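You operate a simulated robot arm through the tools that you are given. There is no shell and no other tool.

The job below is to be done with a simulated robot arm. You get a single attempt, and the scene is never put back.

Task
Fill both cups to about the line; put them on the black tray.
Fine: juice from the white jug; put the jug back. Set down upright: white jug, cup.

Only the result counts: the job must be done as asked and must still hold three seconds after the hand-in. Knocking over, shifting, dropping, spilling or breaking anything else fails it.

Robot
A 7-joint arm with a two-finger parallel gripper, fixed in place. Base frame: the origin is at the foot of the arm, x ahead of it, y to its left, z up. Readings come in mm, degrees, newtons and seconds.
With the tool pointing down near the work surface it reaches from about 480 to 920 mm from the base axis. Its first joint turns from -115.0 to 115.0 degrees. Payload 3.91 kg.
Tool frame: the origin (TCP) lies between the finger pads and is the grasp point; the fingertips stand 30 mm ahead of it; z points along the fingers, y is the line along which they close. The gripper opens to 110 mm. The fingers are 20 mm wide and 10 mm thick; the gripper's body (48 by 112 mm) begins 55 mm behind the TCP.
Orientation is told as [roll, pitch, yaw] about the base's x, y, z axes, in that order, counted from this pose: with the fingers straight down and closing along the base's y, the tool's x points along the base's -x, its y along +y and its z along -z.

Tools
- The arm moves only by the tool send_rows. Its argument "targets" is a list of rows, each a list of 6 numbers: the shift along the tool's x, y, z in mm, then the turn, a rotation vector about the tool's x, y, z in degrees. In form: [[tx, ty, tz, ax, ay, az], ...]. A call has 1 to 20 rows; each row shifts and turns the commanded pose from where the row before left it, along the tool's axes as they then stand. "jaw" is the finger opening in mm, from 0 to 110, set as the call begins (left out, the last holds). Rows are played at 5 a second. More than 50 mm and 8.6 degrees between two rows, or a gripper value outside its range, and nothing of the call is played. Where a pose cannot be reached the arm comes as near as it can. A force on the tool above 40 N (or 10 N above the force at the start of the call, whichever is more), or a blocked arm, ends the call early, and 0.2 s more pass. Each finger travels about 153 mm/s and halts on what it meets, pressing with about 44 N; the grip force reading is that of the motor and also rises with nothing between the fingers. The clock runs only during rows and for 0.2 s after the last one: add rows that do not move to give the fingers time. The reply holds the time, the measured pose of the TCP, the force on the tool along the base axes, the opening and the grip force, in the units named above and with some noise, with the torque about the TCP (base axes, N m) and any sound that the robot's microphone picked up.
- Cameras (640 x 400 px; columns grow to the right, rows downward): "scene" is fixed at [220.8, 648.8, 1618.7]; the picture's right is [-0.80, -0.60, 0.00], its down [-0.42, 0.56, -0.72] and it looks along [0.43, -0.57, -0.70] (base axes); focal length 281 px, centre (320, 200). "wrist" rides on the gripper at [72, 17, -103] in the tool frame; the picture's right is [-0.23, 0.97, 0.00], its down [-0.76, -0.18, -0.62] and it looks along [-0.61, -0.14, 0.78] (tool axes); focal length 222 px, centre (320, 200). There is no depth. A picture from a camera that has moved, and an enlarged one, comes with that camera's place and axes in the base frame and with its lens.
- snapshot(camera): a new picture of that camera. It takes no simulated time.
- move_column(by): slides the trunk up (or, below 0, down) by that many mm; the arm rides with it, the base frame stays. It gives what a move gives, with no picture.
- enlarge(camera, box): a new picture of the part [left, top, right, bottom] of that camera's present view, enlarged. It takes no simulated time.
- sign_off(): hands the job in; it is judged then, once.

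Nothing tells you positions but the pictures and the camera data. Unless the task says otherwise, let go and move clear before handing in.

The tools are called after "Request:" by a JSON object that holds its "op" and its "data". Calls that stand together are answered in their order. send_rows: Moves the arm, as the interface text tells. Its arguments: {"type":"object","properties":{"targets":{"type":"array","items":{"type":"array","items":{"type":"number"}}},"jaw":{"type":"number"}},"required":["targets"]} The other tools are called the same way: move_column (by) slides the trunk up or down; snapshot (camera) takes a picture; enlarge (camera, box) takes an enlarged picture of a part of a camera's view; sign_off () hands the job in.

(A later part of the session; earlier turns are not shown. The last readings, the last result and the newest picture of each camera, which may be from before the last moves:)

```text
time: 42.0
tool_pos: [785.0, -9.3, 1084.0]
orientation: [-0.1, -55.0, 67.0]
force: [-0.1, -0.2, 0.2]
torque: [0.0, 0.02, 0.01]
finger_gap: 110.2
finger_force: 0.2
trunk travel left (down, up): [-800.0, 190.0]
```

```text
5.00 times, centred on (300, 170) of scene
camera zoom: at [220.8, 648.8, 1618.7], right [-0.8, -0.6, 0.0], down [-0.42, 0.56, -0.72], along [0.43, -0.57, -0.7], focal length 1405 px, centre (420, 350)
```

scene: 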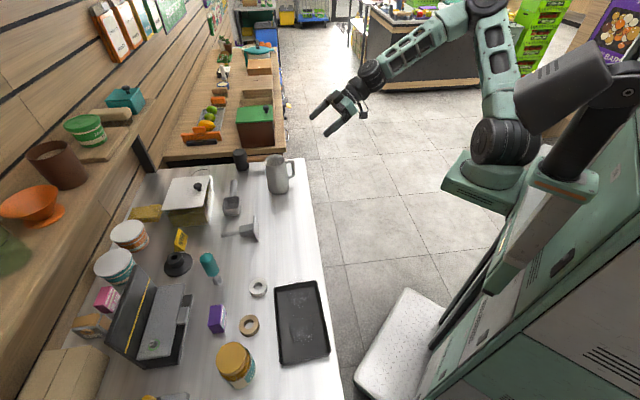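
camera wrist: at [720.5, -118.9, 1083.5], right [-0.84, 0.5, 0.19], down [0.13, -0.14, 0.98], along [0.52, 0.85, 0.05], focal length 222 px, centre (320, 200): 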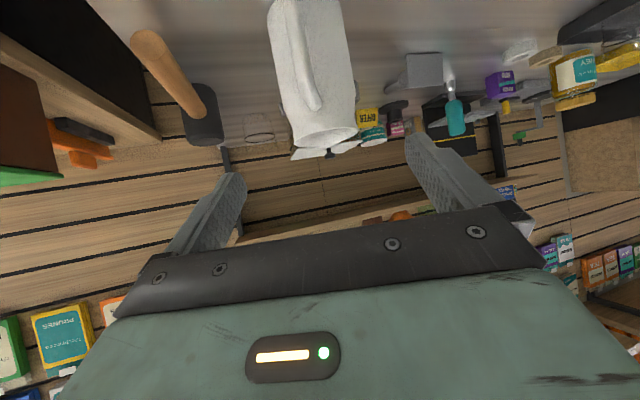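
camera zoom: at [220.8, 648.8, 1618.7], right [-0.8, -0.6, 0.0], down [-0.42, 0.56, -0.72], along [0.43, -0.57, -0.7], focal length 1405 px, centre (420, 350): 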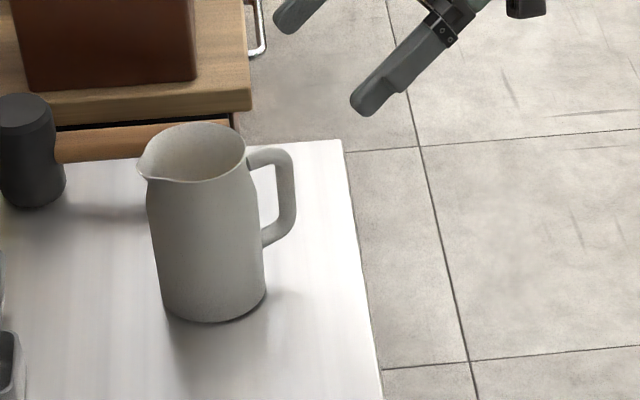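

Request:
{"op": "enlarge", "data": {"camera": "wrist", "box": [250, 0, 380, 170]}}

```text
2.35 times, centred on (315, 85) of wrist
camera zoom: at [720.5, -118.9, 1083.5], right [-0.84, 0.5, 0.19], down [0.13, -0.14, 0.98], along [0.52, 0.85, 0.05], focal length 523 px, centre (332, 471)
```

zoom: 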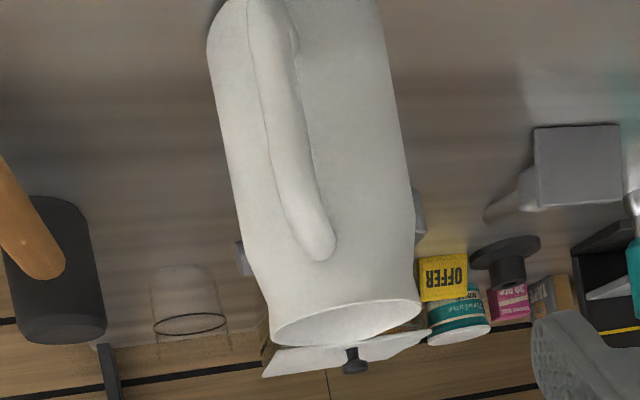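

I notice another transparent vessel at the back behind the white box. I'll check what it is before going on.

Request:
{"op": "enlarge", "data": {"camera": "scene", "box": [180, 145, 240, 205]}}

Request:
{"op": "enlarge", "data": {"camera": "wrist", "box": [225, 95, 305, 165]}}

Request:
{"op": "enlarge", "data": {"camera": "scene", "box": [60, 170, 260, 400]}}

```text
6.67 times, centred on (210, 175) of scene
camera zoom: at [220.8, 648.8, 1618.7], right [-0.8, -0.6, 0.0], down [-0.42, 0.56, -0.72], along [0.43, -0.57, -0.7], focal length 1874 px, centre (1053, 367)
```

zoom: 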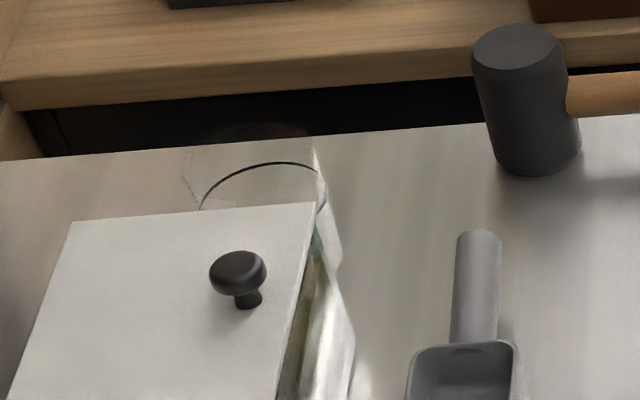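

```text
5.71 times, centred on (265, 130) of wrist
camera zoom: at [720.5, -118.9, 1083.5], right [-0.84, 0.5, 0.19], down [0.13, -0.14, 0.98], along [0.52, 0.85, 0.05], focal length 1269 px, centre (634, 600)
```

zoom: 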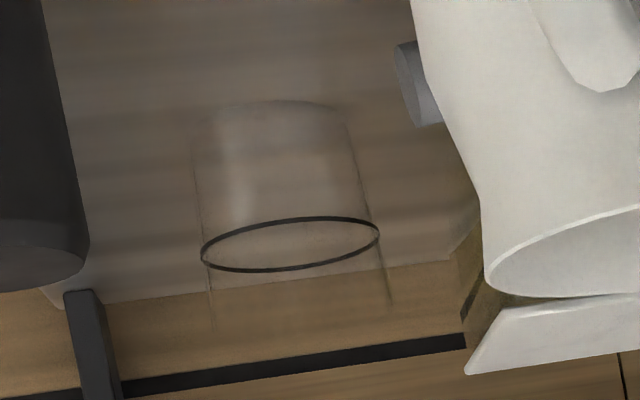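

```text
1.74 times, centred on (160, 285) of scene
camera zoom: at [220.8, 648.8, 1618.7], right [-0.8, -0.6, 0.0], down [-0.42, 0.56, -0.72], along [0.43, -0.57, -0.7], focal length 489 px, centre (598, 52)
```

zoom: 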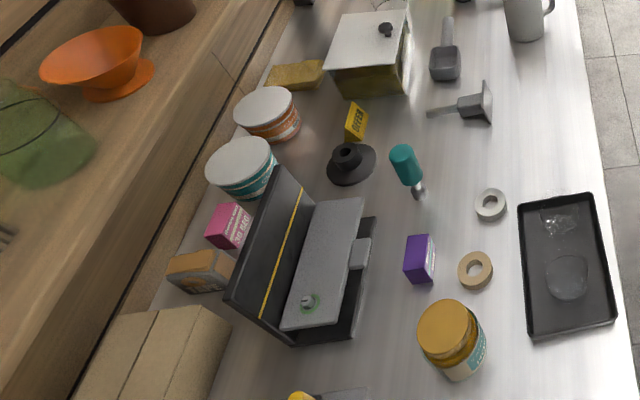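

The third vessel is larger (about 70 mm line diameter, against 56 mm for the pair) and out of reach at about (1062,263), so the matched pair on the tray are the cups meant. The fingers line up with the handle plane to within about 2 mm, so I'm advancing along the tool axis.

Request:
{"op": "send_rows", "data": {"targets": [[0, 0.5, 25, 0, 0, 0], [0, 0, 25, 0, 0, 0], [0, 0, 25, 0, 0, 0], [0, 0, 15, 0, 0, 0], [0, 0, 0, 0, 0, 0], [0, 0, 0, 0, 0, 0]]}}

Request:
{"op": "snapshot", "data": {"camera": "wrist"}}

Request:
{"op": "enlarge", "data": {"camera": "scene", "box": [250, 130, 350, 210]}}

```text
time: 43.4
tool_pos: [810.8, 60.6, 1028.5]
orientation: [0.1, -55.0, 66.8]
force: [-0.5, -0.4, 0.3]
torque: [-0.01, 0.01, 0.0]
finger_gap: 109.9
finger_force: 0.0
trunk travel left (down, up): [-800.0, 190.0]
```

```text
taken
camera wrist: at [745.3, -49.5, 1027.9], right [-0.84, 0.5, 0.19], down [0.13, -0.14, 0.98], along [0.52, 0.85, 0.05], focal length 222 px, centre (320, 200)
```

wrist: 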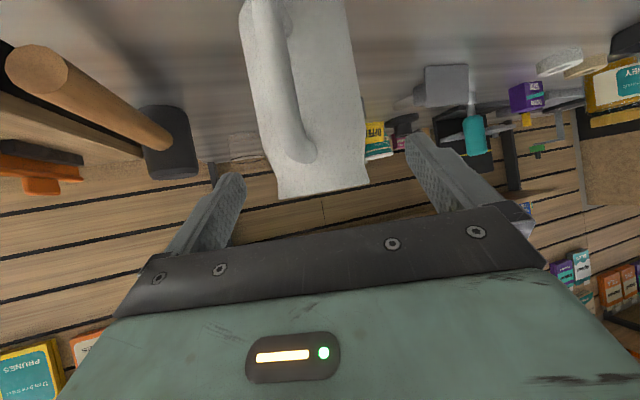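

```text
5.00 times, centred on (300, 170) of scene
camera zoom: at [220.8, 648.8, 1618.7], right [-0.8, -0.6, 0.0], down [-0.42, 0.56, -0.72], along [0.43, -0.57, -0.7], focal length 1405 px, centre (420, 350)
```

zoom: 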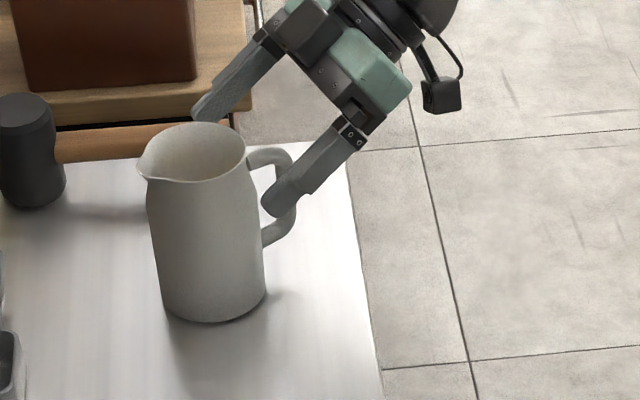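

The fingers straddle the handle cleanly. I'll advance the last stretch in small steps and watch the force.

Request:
{"op": "send_rows", "data": {"targets": [[0, 0, 12, 0, 0, 0], [0, 0, 12, 0, 0, 0], [0, 0, 0, 0, 0, 0]]}}

Request:
{"op": "send_rows", "data": {"targets": [[0, 0, 6, 0, 0, 0], [0, 0, 4, 0, 0, 0], [0, 0, 0, 0, 0, 0]]}}

Request:
{"op": "snapshot", "data": {"camera": "wrist"}}

Request:
{"op": "enlarge", "data": {"camera": "scene", "box": [250, 140, 320, 200]}}

```text
time: 44.2
tool_pos: [818.3, 76.7, 1015.5]
orientation: [0.1, -55.0, 66.9]
force: [0.3, -0.1, -0.3]
torque: [-0.02, -0.02, -0.02]
finger_gap: 110.2
finger_force: 0.0
trunk travel left (down, up): [-800.0, 190.0]
```

```text
time: 45.0
tool_pos: [821.6, 84.4, 1010.2]
orientation: [0.0, -54.9, 67.0]
force: [-0.8, 0.3, 0.2]
torque: [0.01, 0.01, 0.0]
finger_gap: 109.9
finger_force: 0.1
trunk travel left (down, up): [-800.0, 190.0]
```

```text
taken
camera wrist: at [757.0, -25.7, 1010.1], right [-0.84, 0.5, 0.19], down [0.13, -0.14, 0.98], along [0.52, 0.85, 0.05], focal length 222 px, centre (320, 200)
```

wrist: 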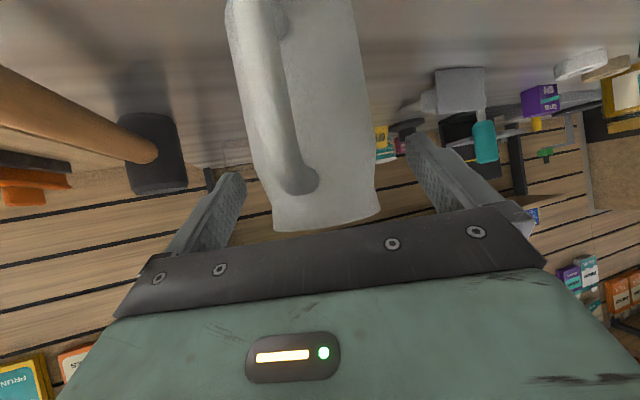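

```text
6.67 times, centred on (285, 170) of scene
camera zoom: at [220.8, 648.8, 1618.7], right [-0.8, -0.6, 0.0], down [-0.42, 0.56, -0.72], along [0.43, -0.57, -0.7], focal length 1874 px, centre (553, 400)
```

zoom: 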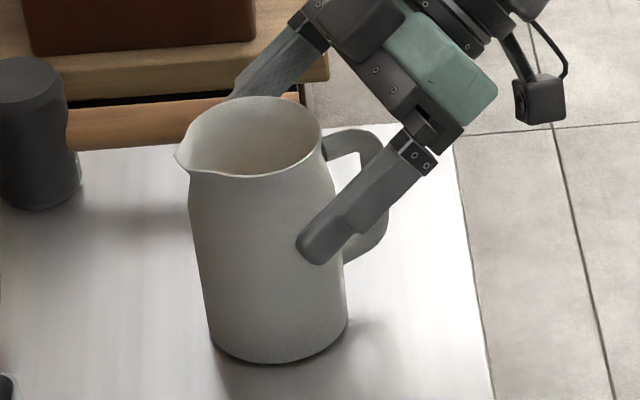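

There is still a visible gap between palm and handle. I'll advance 6 mm more and close on the jug body.

Request:
{"op": "send_rows", "data": {"targets": [[0, 0, 3, 0, 0, 0], [0, 0, 3, 0, 0, 0], [0, 0, 0, 0, 0, 0]]}}

Request:
{"op": "enlarge", "data": {"camera": "scene", "box": [260, 140, 310, 190]}}

```text
time: 45.8
tool_pos: [822.7, 88.0, 1007.8]
orientation: [0.0, -54.9, 66.9]
force: [-0.6, 0.3, 0.4]
torque: [-0.01, 0.01, 0.03]
finger_gap: 109.8
finger_force: 0.1
trunk travel left (down, up): [-800.0, 190.0]
```

```text
8.00 times, centred on (285, 165) of scene
camera zoom: at [220.8, 648.8, 1618.7], right [-0.8, -0.6, 0.0], down [-0.42, 0.56, -0.72], along [0.43, -0.57, -0.7], focal length 2249 px, centre (600, 480)
```

zoom: 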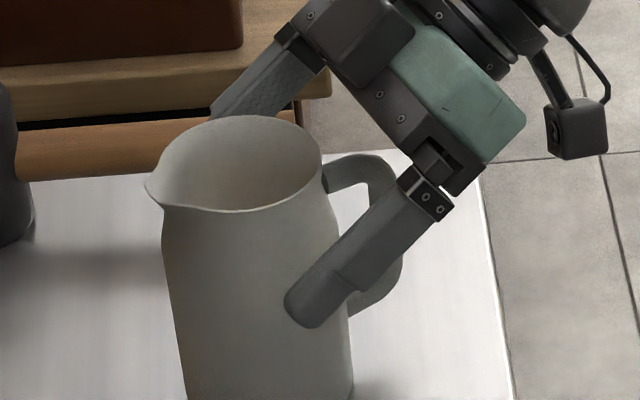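

Request:
{"op": "send_rows", "data": {"targets": [[0, 0, 0, 0, 0, 0], [0, 0, 0, 0, 0, 0], [0, 0, 0, 0, 0, 0], [0, 0, 0, 0, 0, 0]], "jaw": 55}}

Request:
{"op": "enlarge", "data": {"camera": "scene", "box": [260, 140, 310, 190]}}

Request:
{"op": "snapshot", "data": {"camera": "wrist"}}

```text
time: 46.8
tool_pos: [823.0, 89.5, 1007.0]
orientation: [0.0, -55.0, 67.0]
force: [1.9, -0.5, 2.5]
torque: [0.07, -0.01, -0.02]
finger_gap: 78.7
finger_force: 44.6
trunk travel left (down, up): [-800.0, 190.0]
```

```text
8.00 times, centred on (285, 165) of scene
camera zoom: at [220.8, 648.8, 1618.7], right [-0.8, -0.6, 0.0], down [-0.42, 0.56, -0.72], along [0.43, -0.57, -0.7], focal length 2249 px, centre (600, 480)
```

zoom: 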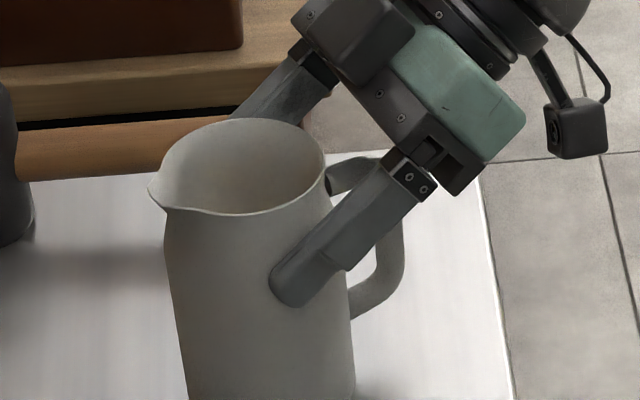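

```text
taken
camera wrist: at [758.0, -21.6, 1006.8], right [-0.84, 0.5, 0.19], down [0.13, -0.14, 0.98], along [0.52, 0.85, 0.05], focal length 222 px, centre (320, 200)
```

wrist: 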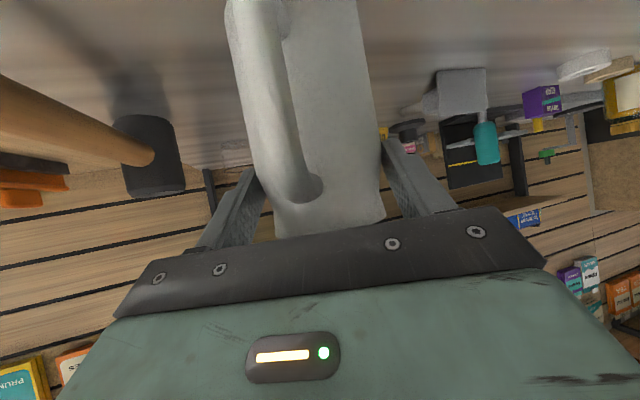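

The jug is held (gap 78.7). I'll lift it a little and check for slip.

Request:
{"op": "send_rows", "data": {"targets": [[-4.1, 0, -2.87, 0, 0, 0], [-6.55, 0, -4.59, 0, 0, 0], [-8.19, 0, -5.74, 0, 0, 0], [0, 0, 0, 0, 0, 0], [0, 0, 0, 0, 0, 0]]}}

Request:
{"op": "enlarge", "data": {"camera": "scene", "box": [255, 135, 315, 195]}}

Request:
{"op": "snapshot", "data": {"camera": "wrist"}}

```text
time: 48.0
tool_pos: [822.2, 89.0, 1029.7]
orientation: [0.0, -55.0, 66.9]
force: [0.7, 0.1, -2.9]
torque: [-0.05, 0.01, -0.03]
finger_gap: 78.6
finger_force: 44.3
trunk travel left (down, up): [-800.0, 190.0]
```

```text
6.67 times, centred on (285, 165) of scene
camera zoom: at [220.8, 648.8, 1618.7], right [-0.8, -0.6, 0.0], down [-0.42, 0.56, -0.72], along [0.43, -0.57, -0.7], focal length 1874 px, centre (553, 433)
```

zoom: 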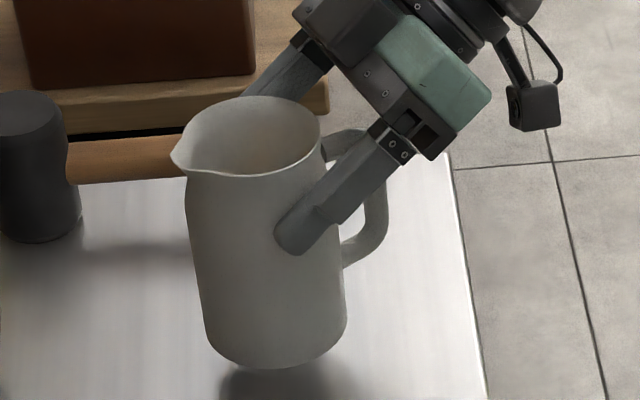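

```text
taken
camera wrist: at [757.8, -21.8, 1029.8], right [-0.84, 0.5, 0.19], down [0.13, -0.14, 0.98], along [0.52, 0.85, 0.05], focal length 222 px, centre (320, 200)
```

wrist: 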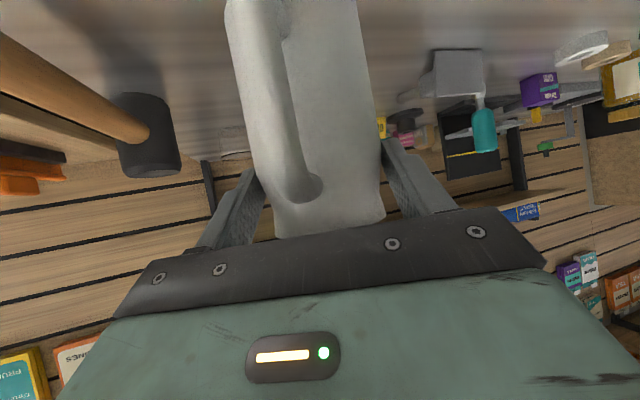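

The jug lifts firmly with no slip. I'll raise it further, turn towards the tray direction (yaw 47°), and carry it upright to the tray.

Request:
{"op": "send_rows", "data": {"targets": [[-12.285, 0, -8.61, 0, 0, 0], [-24.57, 0, -17.22, 0, 0, 0], [-24.57, 0, -17.22, 0, 0, 0], [-12.285, 0, -8.61, 0, 0, 0], [0, 0, 0, 4.096, 0, 2.868], [0, 0, 0, 4.096, 0, 2.868], [0, 0, 0, 4.096, 0, 2.868], [0, 0, 0, 4.096, 0, 2.868], [0, 0, 0, 0, 0, 0], [0, 0, 0, 0, 0, 0]]}}

Request:
{"op": "snapshot", "data": {"camera": "scene"}}

```text
time: 50.2
tool_pos: [823.5, 88.6, 1118.4]
orientation: [0.1, -55.0, 46.9]
force: [-0.4, -0.4, -3.3]
torque: [-0.05, 0.01, -0.02]
finger_gap: 78.7
finger_force: 44.0
trunk travel left (down, up): [-800.0, 190.0]
```

```text
taken
```

scene: 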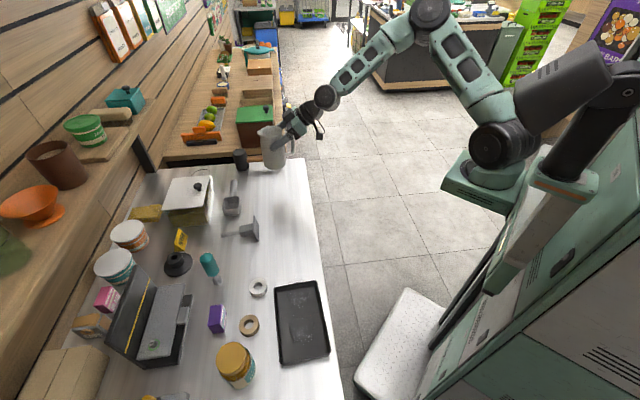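

Request:
{"op": "send_rows", "data": {"targets": [[0.75, 8, -1.07, 0, 0, 0], [1.69, 18, -2.41, 0, 0, 0], [2.63, 28, -3.75, 0, 0, 0], [2.63, 28, -3.75, 0, 0, 0], [2.63, 28, -3.75, 0, 0, 0], [2.63, 28, -3.75, 0, 0, 0], [2.63, 28, -3.75, 0, 0, 0], [2.63, 28, -3.75, 0, 0, 0], [2.63, 28, -3.75, 0, 0, 0], [2.63, 28, -3.75, 0, 0, 0], [2.63, 28, -3.75, 0, 0, 0], [2.63, 28, -3.75, 0, 0, 0], [2.63, 28, -3.75, 0, 0, 0], [2.63, 28, -3.75, 0, 0, 0], [2.63, 28, -3.75, 0, 0, 0], [2.63, 28, -3.75, 0, 0, 0], [2.63, 28, -3.75, 0, 0, 0], [1.69, 17.6, -2.41, 0, 0, 0], [0.75, 8, -1.07, 0, 0, 0], [0, 0, 0, 0, 0, 0]]}}

Request:
{"op": "snapshot", "data": {"camera": "scene"}}

Request:
{"op": "snapshot", "data": {"camera": "wrist"}}

```text
time: 54.4
tool_pos: [425.2, 354.8, 1121.8]
orientation: [0.0, -54.9, 46.9]
force: [-0.5, 0.1, -4.0]
torque: [0.0, 0.0, -0.01]
finger_gap: 78.5
finger_force: 43.9
trunk travel left (down, up): [-800.0, 190.0]
```

```text
taken
```

scene: 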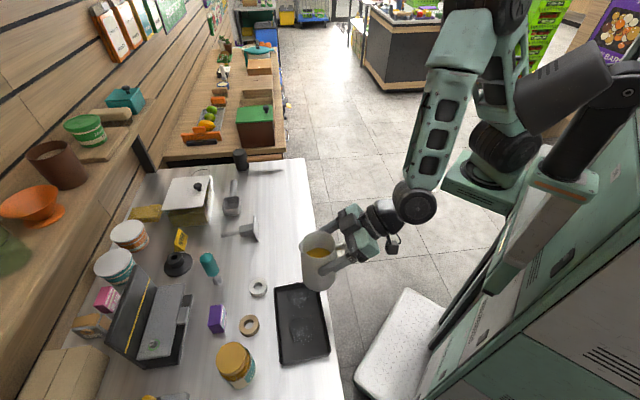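

```text
taken
camera wrist: at [327.4, 272.9, 1120.8], right [-0.62, 0.76, 0.19], down [0.08, -0.17, 0.98], along [0.78, 0.63, 0.05], focal length 222 px, centre (320, 200)
```

wrist: 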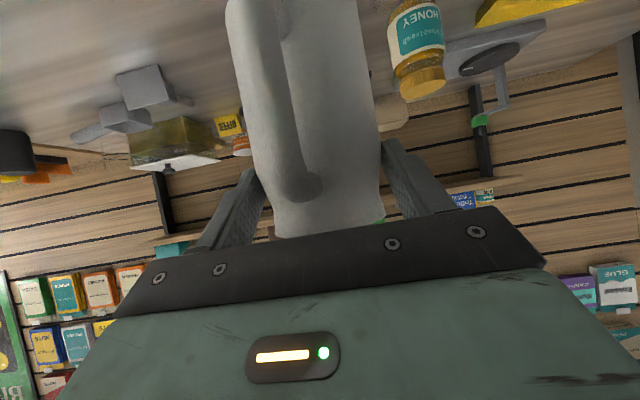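

Arrived over the tray with the jug upright. I'll zoom in to check the actual lip position relative to the hand.

Request:
{"op": "enlarge", "data": {"camera": "scene", "box": [270, 215, 370, 315]}}

```text
4.00 times, centred on (320, 265) of scene
camera zoom: at [220.8, 648.8, 1618.7], right [-0.8, -0.6, 0.0], down [-0.42, 0.56, -0.72], along [0.43, -0.57, -0.7], focal length 1124 px, centre (320, -60)
```

zoom: 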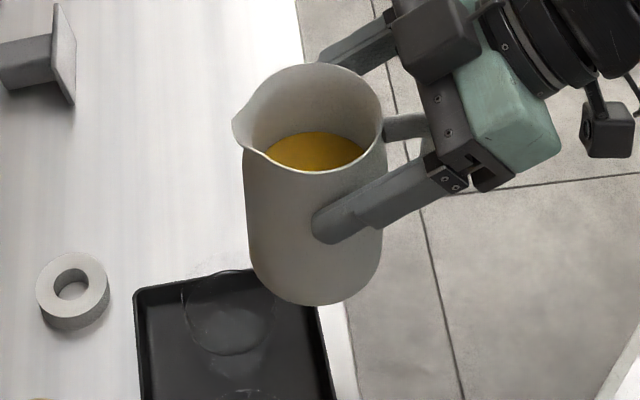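

The lip projects exactly where I predicted. I'll tilt the jug to 40° (before any juice flows) with the lip above the first cup, then check.

Request:
{"op": "send_rows", "data": {"targets": [[9.83, 0, 6.88, 0, 8, 0], [8.78, 0, 8.18, 0, 8, 0], [7.55, 0, 9.33, 0, 8, 0], [6.18, 0, 10.29, 0, 8, 0], [4.69, 0, 11.05, 0, 8, 0], [0, 0, 0, 0, 0, 0], [0, 0, 0, 0, 0, 0]]}}

Request:
{"op": "enlarge", "data": {"camera": "scene", "box": [250, 250, 370, 360]}}

Request:
{"op": "snapshot", "data": {"camera": "wrist"}}

```text
time: 56.0
tool_pos: [425.2, 355.6, 1060.4]
orientation: [0.0, -15.0, 47.0]
force: [0.0, -0.3, -3.7]
torque: [0.04, -0.01, -0.04]
finger_gap: 78.7
finger_force: 44.3
trunk travel left (down, up): [-800.0, 190.0]
```

```text
3.64 times, centred on (310, 305) of scene
camera zoom: at [220.8, 648.8, 1618.7], right [-0.8, -0.6, 0.0], down [-0.42, 0.56, -0.72], along [0.43, -0.57, -0.7], focal length 1022 px, centre (356, -182)
```

zoom: 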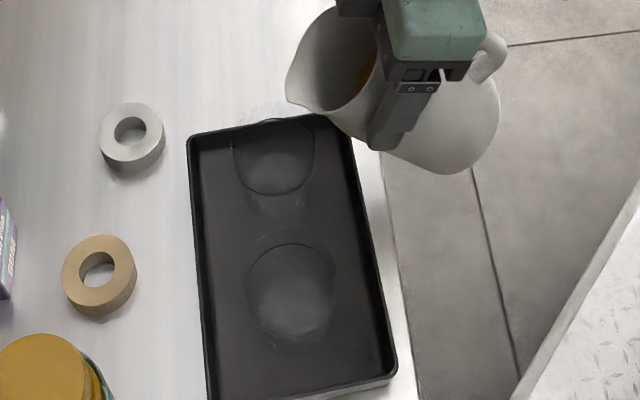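

```text
taken
camera wrist: at [347.6, 295.1, 1141.0], right [-0.56, 0.83, 0.06], down [0.52, 0.3, 0.8], along [0.64, 0.48, -0.6], focal length 222 px, centre (320, 200)
```

wrist: 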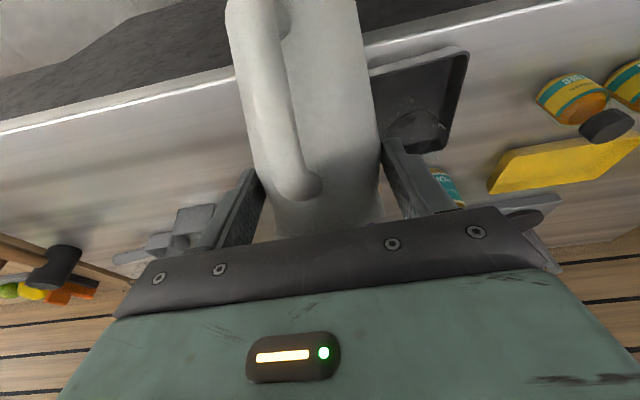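

Request:
{"op": "send_rows", "data": {"targets": [[4.14, 0, 15.45, 0, 0, 0], [3.11, 0, 11.59, 0, 0, 0], [0, 0, 0, 0, 0, 0], [0, 0, 0, 0, 0, 0]]}}

Request:
{"op": "enlarge", "data": {"camera": "scene", "box": [265, 260, 345, 340]}}

```text
time: 57.0
tool_pos: [424.3, 354.5, 1032.1]
orientation: [0.0, -15.0, 47.0]
force: [-0.8, 0.7, -3.9]
torque: [0.04, -0.03, 0.03]
finger_gap: 78.9
finger_force: 44.0
trunk travel left (down, up): [-800.0, 190.0]
```

```text
5.00 times, centred on (305, 300) of scene
camera zoom: at [220.8, 648.8, 1618.7], right [-0.8, -0.6, 0.0], down [-0.42, 0.56, -0.72], along [0.43, -0.57, -0.7], focal length 1405 px, centre (395, -300)
```

zoom: 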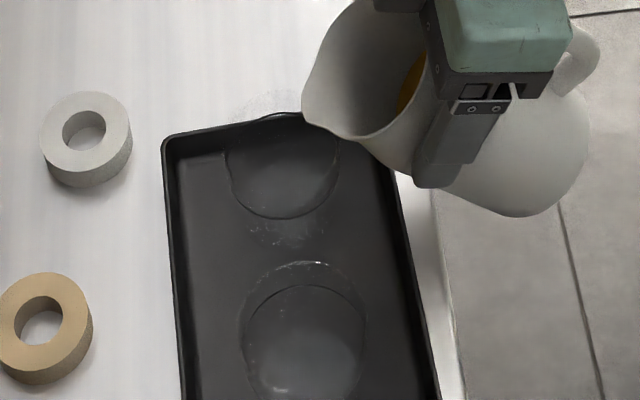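

The lip sits about 12 mm short of the cup centre and about 30 mm above its rim. Now I'll tilt slowly about the lip and watch for flow.

Request:
{"op": "send_rows", "data": {"targets": [[-1.24, 0, -1.846, 0, 2, 0], [-1.24, 0, -1.846, 0, 2, 0], [-1.24, 0, -1.846, 0, 2, 0], [0, 0, 0, 0, 0, 0], [0, 0, 0, 0, 0, 0]]}}

Request:
{"op": "enlarge", "data": {"camera": "scene", "box": [265, 260, 345, 340]}}

Request:
{"op": "send_rows", "data": {"targets": [[-1.24, 0, -1.846, 0, 2, 0], [0, 0, 0, 0, 0, 0], [0, 0, 0, 0, 0, 0]]}}

Request:
{"op": "enlarge", "data": {"camera": "scene", "box": [265, 260, 345, 340]}}

```text
time: 58.2
tool_pos: [427.8, 355.5, 1038.6]
orientation: [0.0, -8.9, 46.9]
force: [-0.1, 0.7, -2.6]
torque: [0.04, -0.04, -0.01]
finger_gap: 78.7
finger_force: 44.2
trunk travel left (down, up): [-800.0, 190.0]
```

```text
5.00 times, centred on (305, 300) of scene
camera zoom: at [220.8, 648.8, 1618.7], right [-0.8, -0.6, 0.0], down [-0.42, 0.56, -0.72], along [0.43, -0.57, -0.7], focal length 1405 px, centre (395, -300)
```

zoom: 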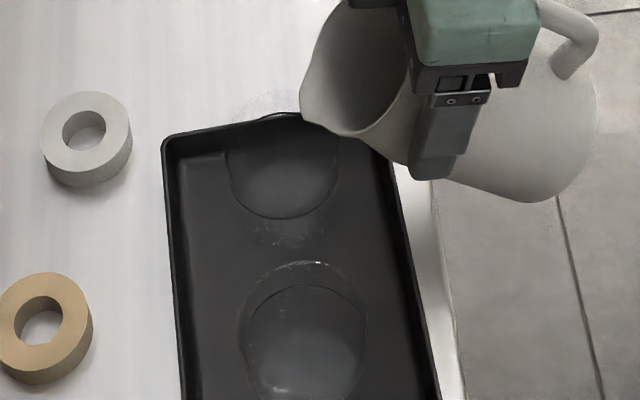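

```text
time: 59.0
tool_pos: [427.9, 356.7, 1040.8]
orientation: [0.0, -7.0, 47.0]
force: [1.2, 0.7, -3.9]
torque: [0.08, -0.06, 0.02]
finger_gap: 78.8
finger_force: 44.4
trunk travel left (down, up): [-800.0, 190.0]
```

```text
5.00 times, centred on (305, 300) of scene
camera zoom: at [220.8, 648.8, 1618.7], right [-0.8, -0.6, 0.0], down [-0.42, 0.56, -0.72], along [0.43, -0.57, -0.7], focal length 1405 px, centre (395, -300)
```

zoom: 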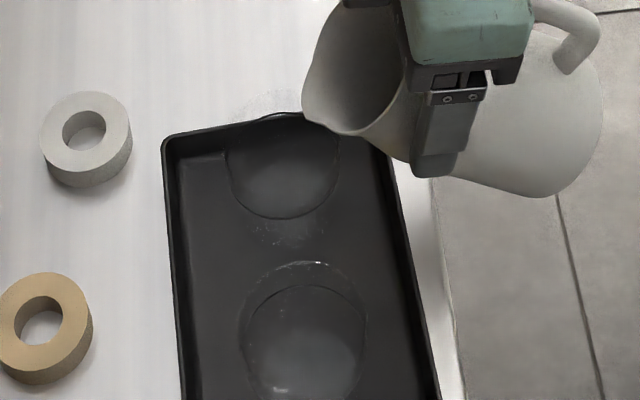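

No flow yet at 48°. I'll continue in 2° steps.

Request:
{"op": "send_rows", "data": {"targets": [[-1.24, 0, -1.846, 0, 2, 0], [0, 0, 0, 0, 0, 0], [0, 0, 0, 0, 0, 0]]}}

Request:
{"op": "enlarge", "data": {"camera": "scene", "box": [265, 260, 345, 340]}}

Request:
{"op": "send_rows", "data": {"targets": [[-1.24, 0, -1.846, 0, 2, 0], [0, 0, 0, 0, 0, 0], [0, 0, 0, 0, 0, 0]]}}

Request:
{"op": "enlarge", "data": {"camera": "scene", "box": [265, 260, 345, 340]}}

```text
time: 59.8
tool_pos: [428.2, 357.2, 1042.7]
orientation: [0.0, -5.1, 46.9]
force: [-0.9, -0.3, -2.8]
torque: [0.08, -0.06, 0.03]
finger_gap: 78.8
finger_force: 44.1
trunk travel left (down, up): [-800.0, 190.0]
```

```text
5.00 times, centred on (305, 300) of scene
camera zoom: at [220.8, 648.8, 1618.7], right [-0.8, -0.6, 0.0], down [-0.42, 0.56, -0.72], along [0.43, -0.57, -0.7], focal length 1405 px, centre (395, -300)
```

zoom: 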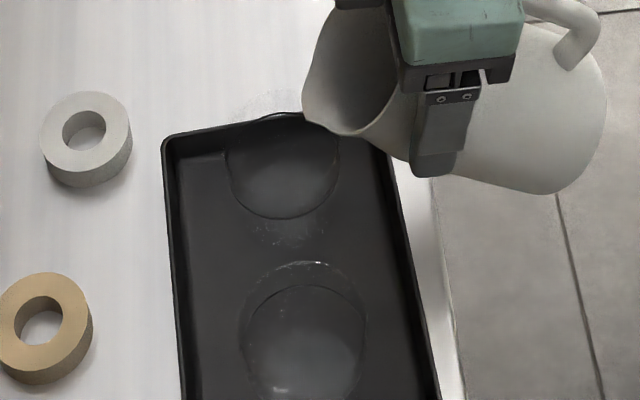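

```text
time: 60.6
tool_pos: [428.7, 358.3, 1043.9]
orientation: [0.0, -3.0, 46.9]
force: [0.6, 0.6, -4.0]
torque: [0.03, -0.08, -0.02]
finger_gap: 78.5
finger_force: 43.9
trunk travel left (down, up): [-800.0, 190.0]
```

```text
5.00 times, centred on (305, 300) of scene
camera zoom: at [220.8, 648.8, 1618.7], right [-0.8, -0.6, 0.0], down [-0.42, 0.56, -0.72], along [0.43, -0.57, -0.7], focal length 1405 px, centre (395, -300)
```

zoom: 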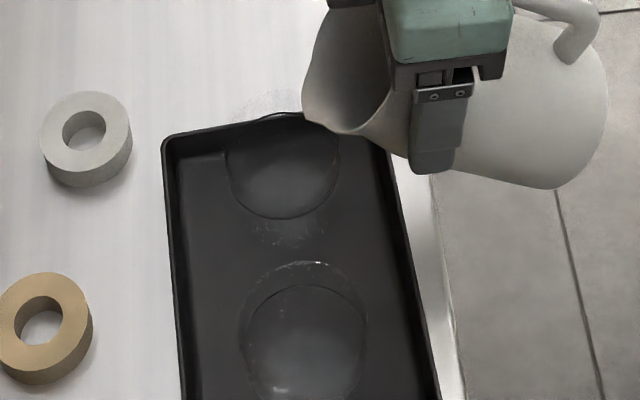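

Request:
{"op": "send_rows", "data": {"targets": [[-1.24, 0, -1.846, 0, 2, 0], [0, 0, 0, 0, 0, 0], [0, 0, 0, 0, 0, 0]]}}

Request:
{"op": "enlarge", "data": {"camera": "scene", "box": [265, 260, 345, 340]}}

Request:
{"op": "send_rows", "data": {"targets": [[-1.24, 0, -1.846, 0, 2, 0], [0, 0, 0, 0, 0, 0], [0, 0, 0, 0, 0, 0]]}}

Request:
{"op": "enlarge", "data": {"camera": "scene", "box": [265, 260, 345, 340]}}

```text
time: 61.4
tool_pos: [429.3, 359.0, 1045.7]
orientation: [0.1, -1.0, 46.8]
force: [-0.9, -0.6, -3.6]
torque: [0.08, -0.05, 0.01]
finger_gap: 78.6
finger_force: 44.5
trunk travel left (down, up): [-800.0, 190.0]
```

```text
5.00 times, centred on (305, 300) of scene
camera zoom: at [220.8, 648.8, 1618.7], right [-0.8, -0.6, 0.0], down [-0.42, 0.56, -0.72], along [0.43, -0.57, -0.7], focal length 1405 px, centre (395, -300)
```

zoom: 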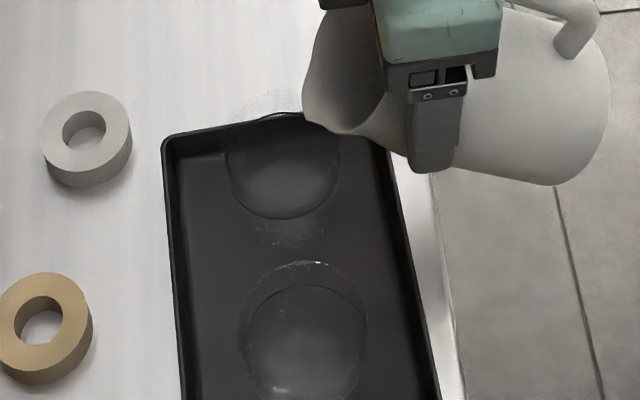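

```text
time: 62.2
tool_pos: [430.3, 360.3, 1047.5]
orientation: [0.0, 1.1, 46.9]
force: [-0.3, -0.1, -2.7]
torque: [0.09, -0.05, 0.0]
finger_gap: 78.8
finger_force: 44.3
trunk travel left (down, up): [-800.0, 190.0]
```

```text
5.00 times, centred on (305, 300) of scene
camera zoom: at [220.8, 648.8, 1618.7], right [-0.8, -0.6, 0.0], down [-0.42, 0.56, -0.72], along [0.43, -0.57, -0.7], focal length 1405 px, centre (395, -300)
```

zoom: 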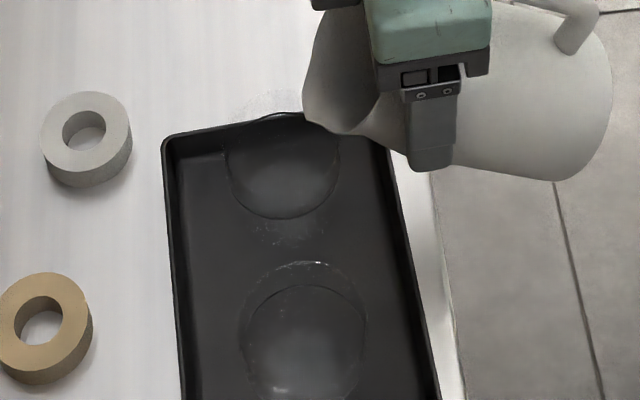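

Request:
{"op": "send_rows", "data": {"targets": [[-1.24, 0, -1.846, 0, 2, 0], [0, 0, 0, 0, 0, 0], [0, 0, 0, 0, 0, 0]]}}

Request:
{"op": "enlarge", "data": {"camera": "scene", "box": [265, 260, 345, 340]}}

Request:
{"op": "snapshot", "data": {"camera": "wrist"}}

```text
time: 63.0
tool_pos: [432.1, 360.3, 1049.9]
orientation: [0.0, 2.9, 46.9]
force: [0.7, 0.3, -3.7]
torque: [0.06, -0.07, -0.02]
finger_gap: 78.7
finger_force: 43.8
trunk travel left (down, up): [-800.0, 190.0]
```

```text
5.00 times, centred on (305, 300) of scene
camera zoom: at [220.8, 648.8, 1618.7], right [-0.8, -0.6, 0.0], down [-0.42, 0.56, -0.72], along [0.43, -0.57, -0.7], focal length 1405 px, centre (395, -300)
```

zoom: 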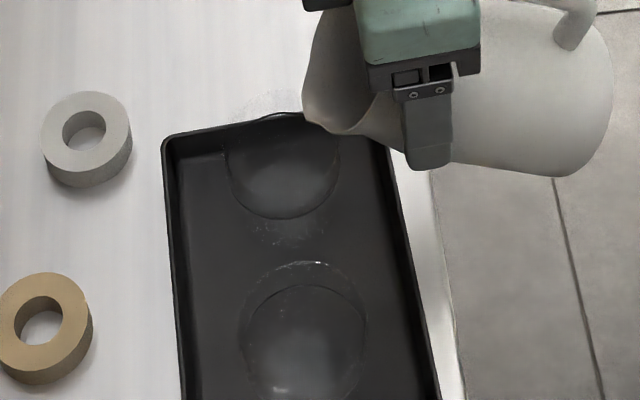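

```text
taken
camera wrist: at [373.5, 323.0, 1156.7], right [-0.56, 0.83, -0.01], down [0.67, 0.46, 0.58], along [0.49, 0.32, -0.81], focal length 222 px, centre (320, 200)
```

wrist: 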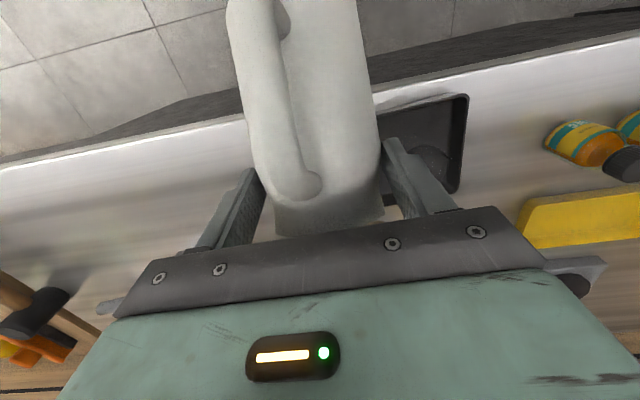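

Request:
{"op": "send_rows", "data": {"targets": [[-1.24, 0, -1.846, 0, 2, 0], [0, 0, 0, 0, 0, 0], [0, 0, 0, 0, 0, 0]]}}

Request:
{"op": "enlarge", "data": {"camera": "scene", "box": [265, 260, 345, 340]}}

Request:
{"op": "send_rows", "data": {"targets": [[-1.24, 0, -1.846, 0, 2, 0], [0, 0, 0, 0, 0, 0], [0, 0, 0, 0, 0, 0]]}}

Request:
{"op": "enlarge", "data": {"camera": "scene", "box": [265, 260, 345, 340]}}

```text
time: 63.8
tool_pos: [432.2, 362.3, 1050.9]
orientation: [0.0, 4.9, 46.9]
force: [-0.1, 0.9, -3.2]
torque: [0.07, -0.09, 0.0]
finger_gap: 78.6
finger_force: 43.1
trunk travel left (down, up): [-800.0, 190.0]
```

```text
5.00 times, centred on (305, 300) of scene
camera zoom: at [220.8, 648.8, 1618.7], right [-0.8, -0.6, 0.0], down [-0.42, 0.56, -0.72], along [0.43, -0.57, -0.7], focal length 1405 px, centre (395, -300)
```

zoom: 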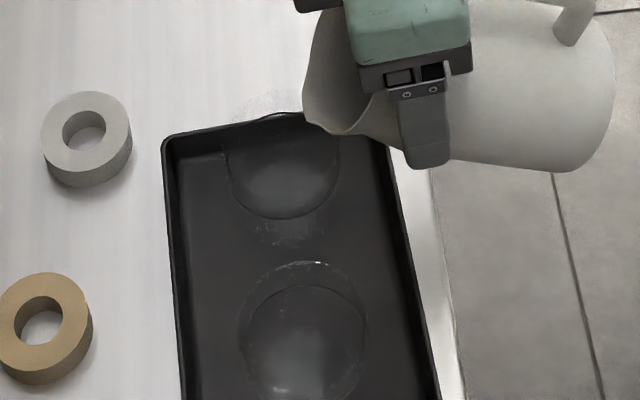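

```text
time: 64.6
tool_pos: [431.8, 362.3, 1054.3]
orientation: [0.1, 7.0, 46.9]
force: [0.8, 0.0, -3.7]
torque: [0.11, -0.08, 0.03]
finger_gap: 78.7
finger_force: 44.2
trunk travel left (down, up): [-800.0, 190.0]
```

```text
5.00 times, centred on (305, 300) of scene
camera zoom: at [220.8, 648.8, 1618.7], right [-0.8, -0.6, 0.0], down [-0.42, 0.56, -0.72], along [0.43, -0.57, -0.7], focal length 1405 px, centre (395, -300)
```

zoom: 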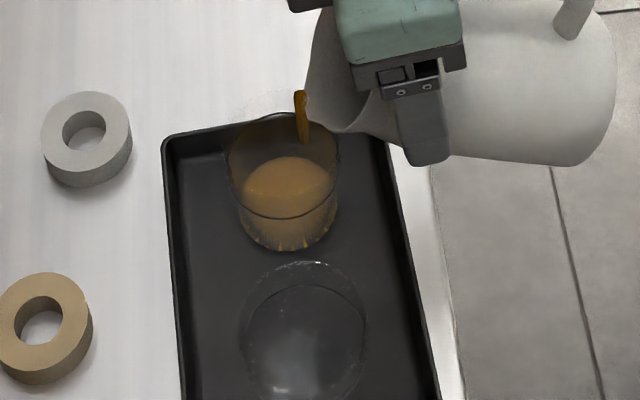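

Juice is flowing and the cup is already over half way to the line. I'm tilting back to stop the flow and measure.

Request:
{"op": "send_rows", "data": {"targets": [[2.28, 0, 3.816, 0, -4, 0], [2.28, 0, 3.816, 0, -4, 0], [0, 0, 0, 0, 0, 0], [0, 0, 0, 0, 0, 0]]}}

Request:
{"op": "enlarge", "data": {"camera": "scene", "box": [265, 260, 345, 340]}}

Request:
{"op": "enlarge", "data": {"camera": "scene", "box": [280, 275, 320, 315]}}

```text
time: 65.6
tool_pos: [429.1, 358.9, 1047.5]
orientation: [0.0, -1.0, 46.9]
force: [-0.2, 0.0, -3.1]
torque: [0.07, -0.05, 0.0]
finger_gap: 78.6
finger_force: 44.1
trunk travel left (down, up): [-800.0, 190.0]
```

```text
5.00 times, centred on (305, 300) of scene
camera zoom: at [220.8, 648.8, 1618.7], right [-0.8, -0.6, 0.0], down [-0.42, 0.56, -0.72], along [0.43, -0.57, -0.7], focal length 1405 px, centre (395, -300)
```

zoom: 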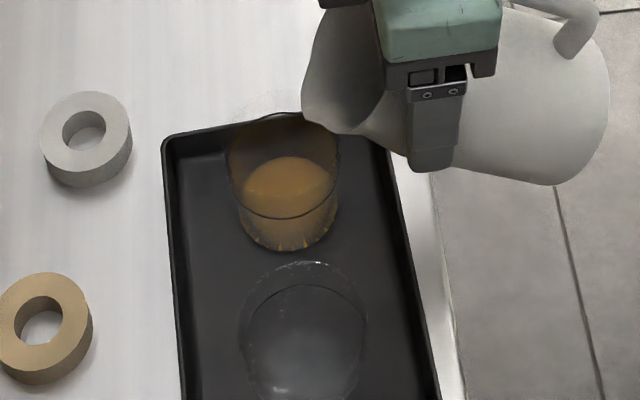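

```text
10.00 times, centred on (300, 295) of scene
camera zoom: at [220.8, 648.8, 1618.7], right [-0.8, -0.6, 0.0], down [-0.42, 0.56, -0.72], along [0.43, -0.57, -0.7], focal length 2811 px, centre (520, -750)
```

zoom: 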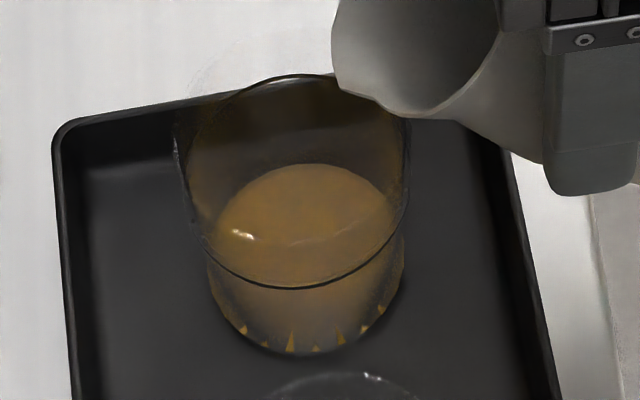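

The cup holds only about 9 mm of juice so far, and the flow stopped cleanly. I'll resume pouring with short steps and look after each.

Request:
{"op": "send_rows", "data": {"targets": [[-2.54, 0, -3.65, 0, 4, 0], [-2.54, 0, -3.65, 0, 4, 0], [0, 0, 0, 0, 0, 0]]}}

Request:
{"op": "enlarge", "data": {"camera": "scene", "box": [280, 275, 320, 315]}}

```text
time: 66.4
tool_pos: [433.6, 363.4, 1053.7]
orientation: [-0.1, 7.1, 46.8]
force: [1.4, -0.7, -3.9]
torque: [0.11, -0.06, -0.02]
finger_gap: 78.6
finger_force: 44.6
trunk travel left (down, up): [-800.0, 190.0]
```

```text
10.00 times, centred on (300, 295) of scene
camera zoom: at [220.8, 648.8, 1618.7], right [-0.8, -0.6, 0.0], down [-0.42, 0.56, -0.72], along [0.43, -0.57, -0.7], focal length 2811 px, centre (520, -750)
```

zoom: 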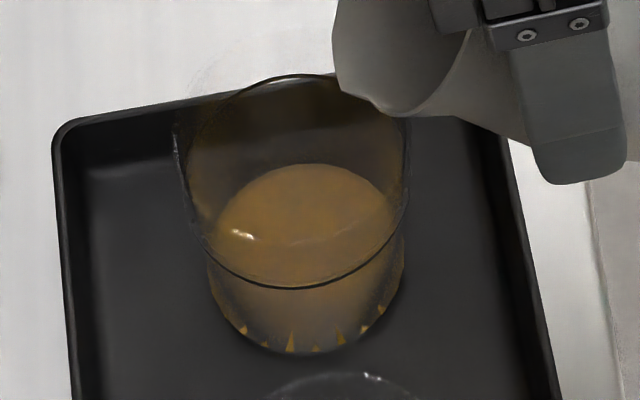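

Request:
{"op": "send_rows", "data": {"targets": [[-0.611, 0, -0.929, 0, 1, 0], [0, 0, 0, 0, 0, 0]]}}

Request:
{"op": "enlarge", "data": {"camera": "scene", "box": [280, 275, 320, 315]}}

Request:
{"op": "send_rows", "data": {"targets": [[-0.611, 0, -0.929, 0, 1, 0], [0, 0, 0, 0, 0, 0]]}}

Request:
{"op": "enlarge", "data": {"camera": "scene", "box": [280, 275, 320, 315]}}

```text
time: 67.0
tool_pos: [434.8, 363.5, 1055.2]
orientation: [-0.1, 8.0, 46.8]
force: [0.0, 0.5, -4.2]
torque: [0.07, -0.06, -0.01]
finger_gap: 78.6
finger_force: 43.8
trunk travel left (down, up): [-800.0, 190.0]
```

```text
10.00 times, centred on (300, 295) of scene
camera zoom: at [220.8, 648.8, 1618.7], right [-0.8, -0.6, 0.0], down [-0.42, 0.56, -0.72], along [0.43, -0.57, -0.7], focal length 2811 px, centre (520, -750)
```

zoom: 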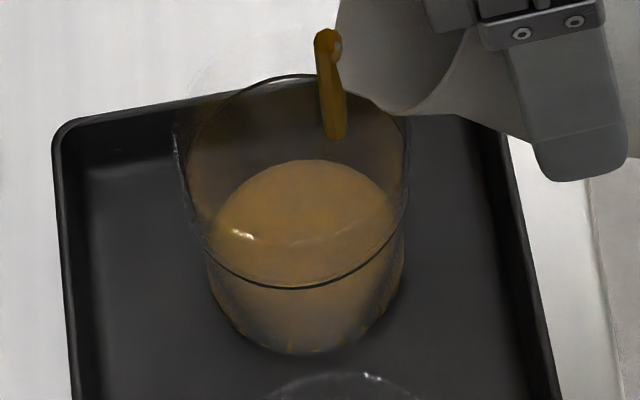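

```text
time: 67.6
tool_pos: [434.5, 363.4, 1055.3]
orientation: [0.0, 9.0, 46.9]
force: [0.0, -0.5, -3.3]
torque: [0.07, -0.08, 0.0]
finger_gap: 78.6
finger_force: 43.6
trunk travel left (down, up): [-800.0, 190.0]
```

```text
10.00 times, centred on (300, 295) of scene
camera zoom: at [220.8, 648.8, 1618.7], right [-0.8, -0.6, 0.0], down [-0.42, 0.56, -0.72], along [0.43, -0.57, -0.7], focal length 2811 px, centre (520, -750)
```

zoom: 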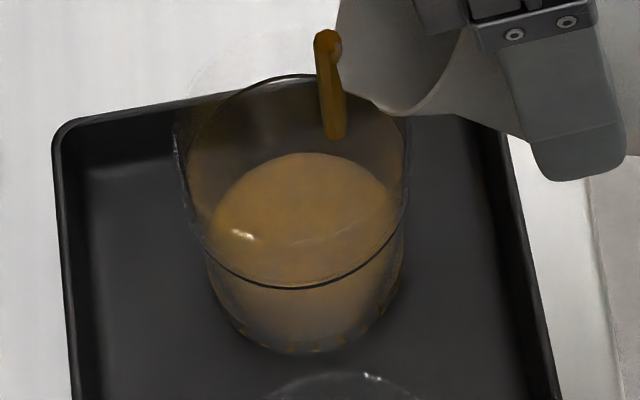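

The stream lands in the cup and the level is rising slowly. I'll keep going.

Request:
{"op": "send_rows", "data": {"targets": [[-0.611, 0, -0.929, 0, 1, 0], [0, 0, 0, 0, 0, 0], [0, 0, 0, 0, 0, 0], [0, 0, 0, 0, 0, 0]]}}

Request:
{"op": "enlarge", "data": {"camera": "scene", "box": [280, 275, 320, 315]}}

Request:
{"op": "send_rows", "data": {"targets": [[-0.611, 0, -0.929, 0, 1, 0], [0, 0, 0, 0, 0, 0], [0, 0, 0, 0, 0, 0]]}}

Request:
{"op": "enlarge", "data": {"camera": "scene", "box": [280, 275, 320, 315]}}

```text
time: 68.6
tool_pos: [435.2, 363.9, 1056.5]
orientation: [0.0, 10.0, 46.9]
force: [0.7, 0.1, -3.8]
torque: [0.09, -0.1, 0.03]
finger_gap: 79.0
finger_force: 43.8
trunk travel left (down, up): [-800.0, 190.0]
```

```text
10.00 times, centred on (300, 295) of scene
camera zoom: at [220.8, 648.8, 1618.7], right [-0.8, -0.6, 0.0], down [-0.42, 0.56, -0.72], along [0.43, -0.57, -0.7], focal length 2811 px, centre (520, -750)
```

zoom: 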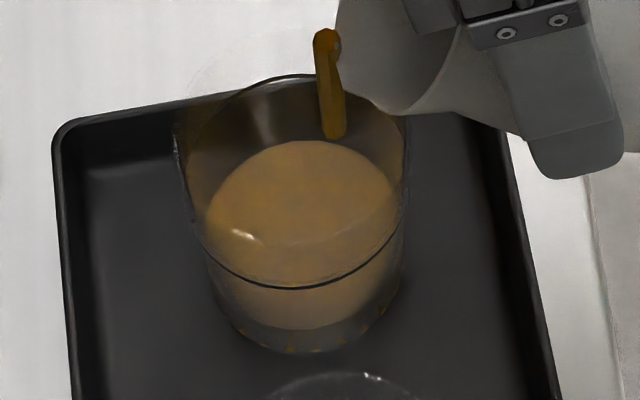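

```text
time: 69.4
tool_pos: [435.4, 364.4, 1057.1]
orientation: [0.0, 10.9, 46.9]
force: [0.4, 0.1, -3.1]
torque: [0.08, -0.05, 0.0]
finger_gap: 78.6
finger_force: 43.4
trunk travel left (down, up): [-800.0, 190.0]
```

```text
10.00 times, centred on (300, 295) of scene
camera zoom: at [220.8, 648.8, 1618.7], right [-0.8, -0.6, 0.0], down [-0.42, 0.56, -0.72], along [0.43, -0.57, -0.7], focal length 2811 px, centre (520, -750)
```

zoom: 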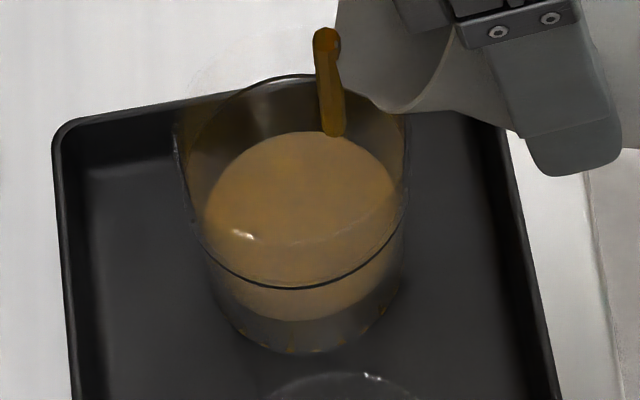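

The surface now shows clearly as a disc at about 21 mm of the 44 mm to the line. I'll continue at the same gentle rate.

Request:
{"op": "send_rows", "data": {"targets": [[-0.611, 0, -0.929, 0, 1, 0], [0, 0, 0, 0, 0, 0], [0, 0, 0, 0, 0, 0], [0, 0, 0, 0, 0, 0], [-0.611, 0, -0.929, 0, 1, 0], [0, 0, 0, 0, 0, 0], [0, 0, 0, 0, 0, 0]]}}

Request:
{"op": "enlarge", "data": {"camera": "scene", "box": [280, 275, 320, 315]}}

```text
time: 71.0
tool_pos: [436.7, 365.6, 1056.8]
orientation: [-0.1, 13.0, 46.8]
force: [0.3, -0.1, -3.9]
torque: [0.07, -0.08, 0.01]
finger_gap: 78.6
finger_force: 44.0
trunk travel left (down, up): [-800.0, 190.0]
```

```text
10.00 times, centred on (300, 295) of scene
camera zoom: at [220.8, 648.8, 1618.7], right [-0.8, -0.6, 0.0], down [-0.42, 0.56, -0.72], along [0.43, -0.57, -0.7], focal length 2811 px, centre (520, -750)
```

zoom: 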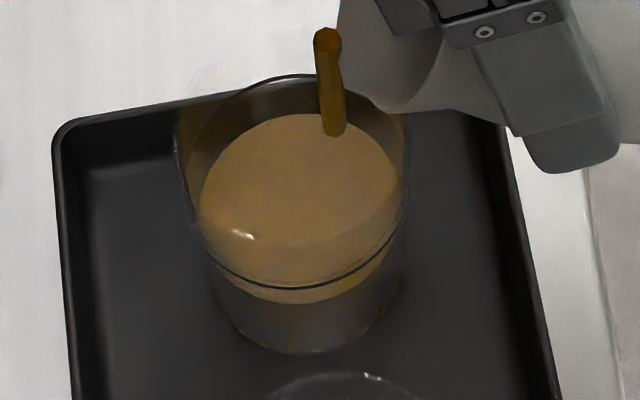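

Request:
{"op": "send_rows", "data": {"targets": [[-0.611, 0, -0.929, 0, 1, 0], [0, 0, 0, 0, 0, 0], [0, 0, 0, 0, 0, 0]]}}

Request:
{"op": "enlarge", "data": {"camera": "scene", "box": [280, 275, 320, 315]}}

```text
time: 71.8
tool_pos: [437.4, 365.9, 1059.4]
orientation: [0.0, 14.0, 46.9]
force: [-0.9, -0.1, -3.2]
torque: [0.08, -0.05, 0.01]
finger_gap: 78.9
finger_force: 44.5
trunk travel left (down, up): [-800.0, 190.0]
```

```text
10.00 times, centred on (300, 295) of scene
camera zoom: at [220.8, 648.8, 1618.7], right [-0.8, -0.6, 0.0], down [-0.42, 0.56, -0.72], along [0.43, -0.57, -0.7], focal length 2811 px, centre (520, -750)
```

zoom: 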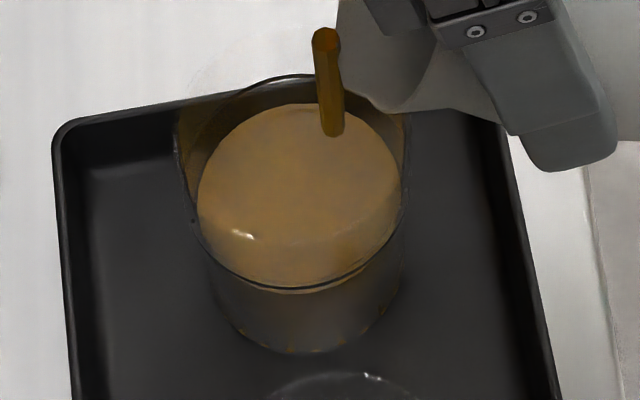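

Request:
{"op": "send_rows", "data": {"targets": [[0, 0, 0, 0, 0, 0], [0, 0, 0, 0, 0, 0]]}}

Request:
{"op": "enlarge", "data": {"camera": "scene", "box": [280, 275, 320, 315]}}

```text
time: 72.4
tool_pos: [437.2, 366.0, 1059.2]
orientation: [0.0, 13.9, 46.9]
force: [-0.5, -0.6, -3.5]
torque: [0.08, -0.07, 0.02]
finger_gap: 78.7
finger_force: 43.7
trunk travel left (down, up): [-800.0, 190.0]
```

```text
10.00 times, centred on (300, 295) of scene
camera zoom: at [220.8, 648.8, 1618.7], right [-0.8, -0.6, 0.0], down [-0.42, 0.56, -0.72], along [0.43, -0.57, -0.7], focal length 2811 px, centre (520, -750)
```

zoom: 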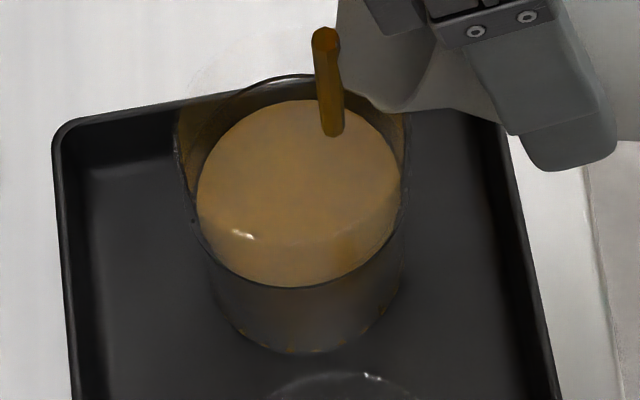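

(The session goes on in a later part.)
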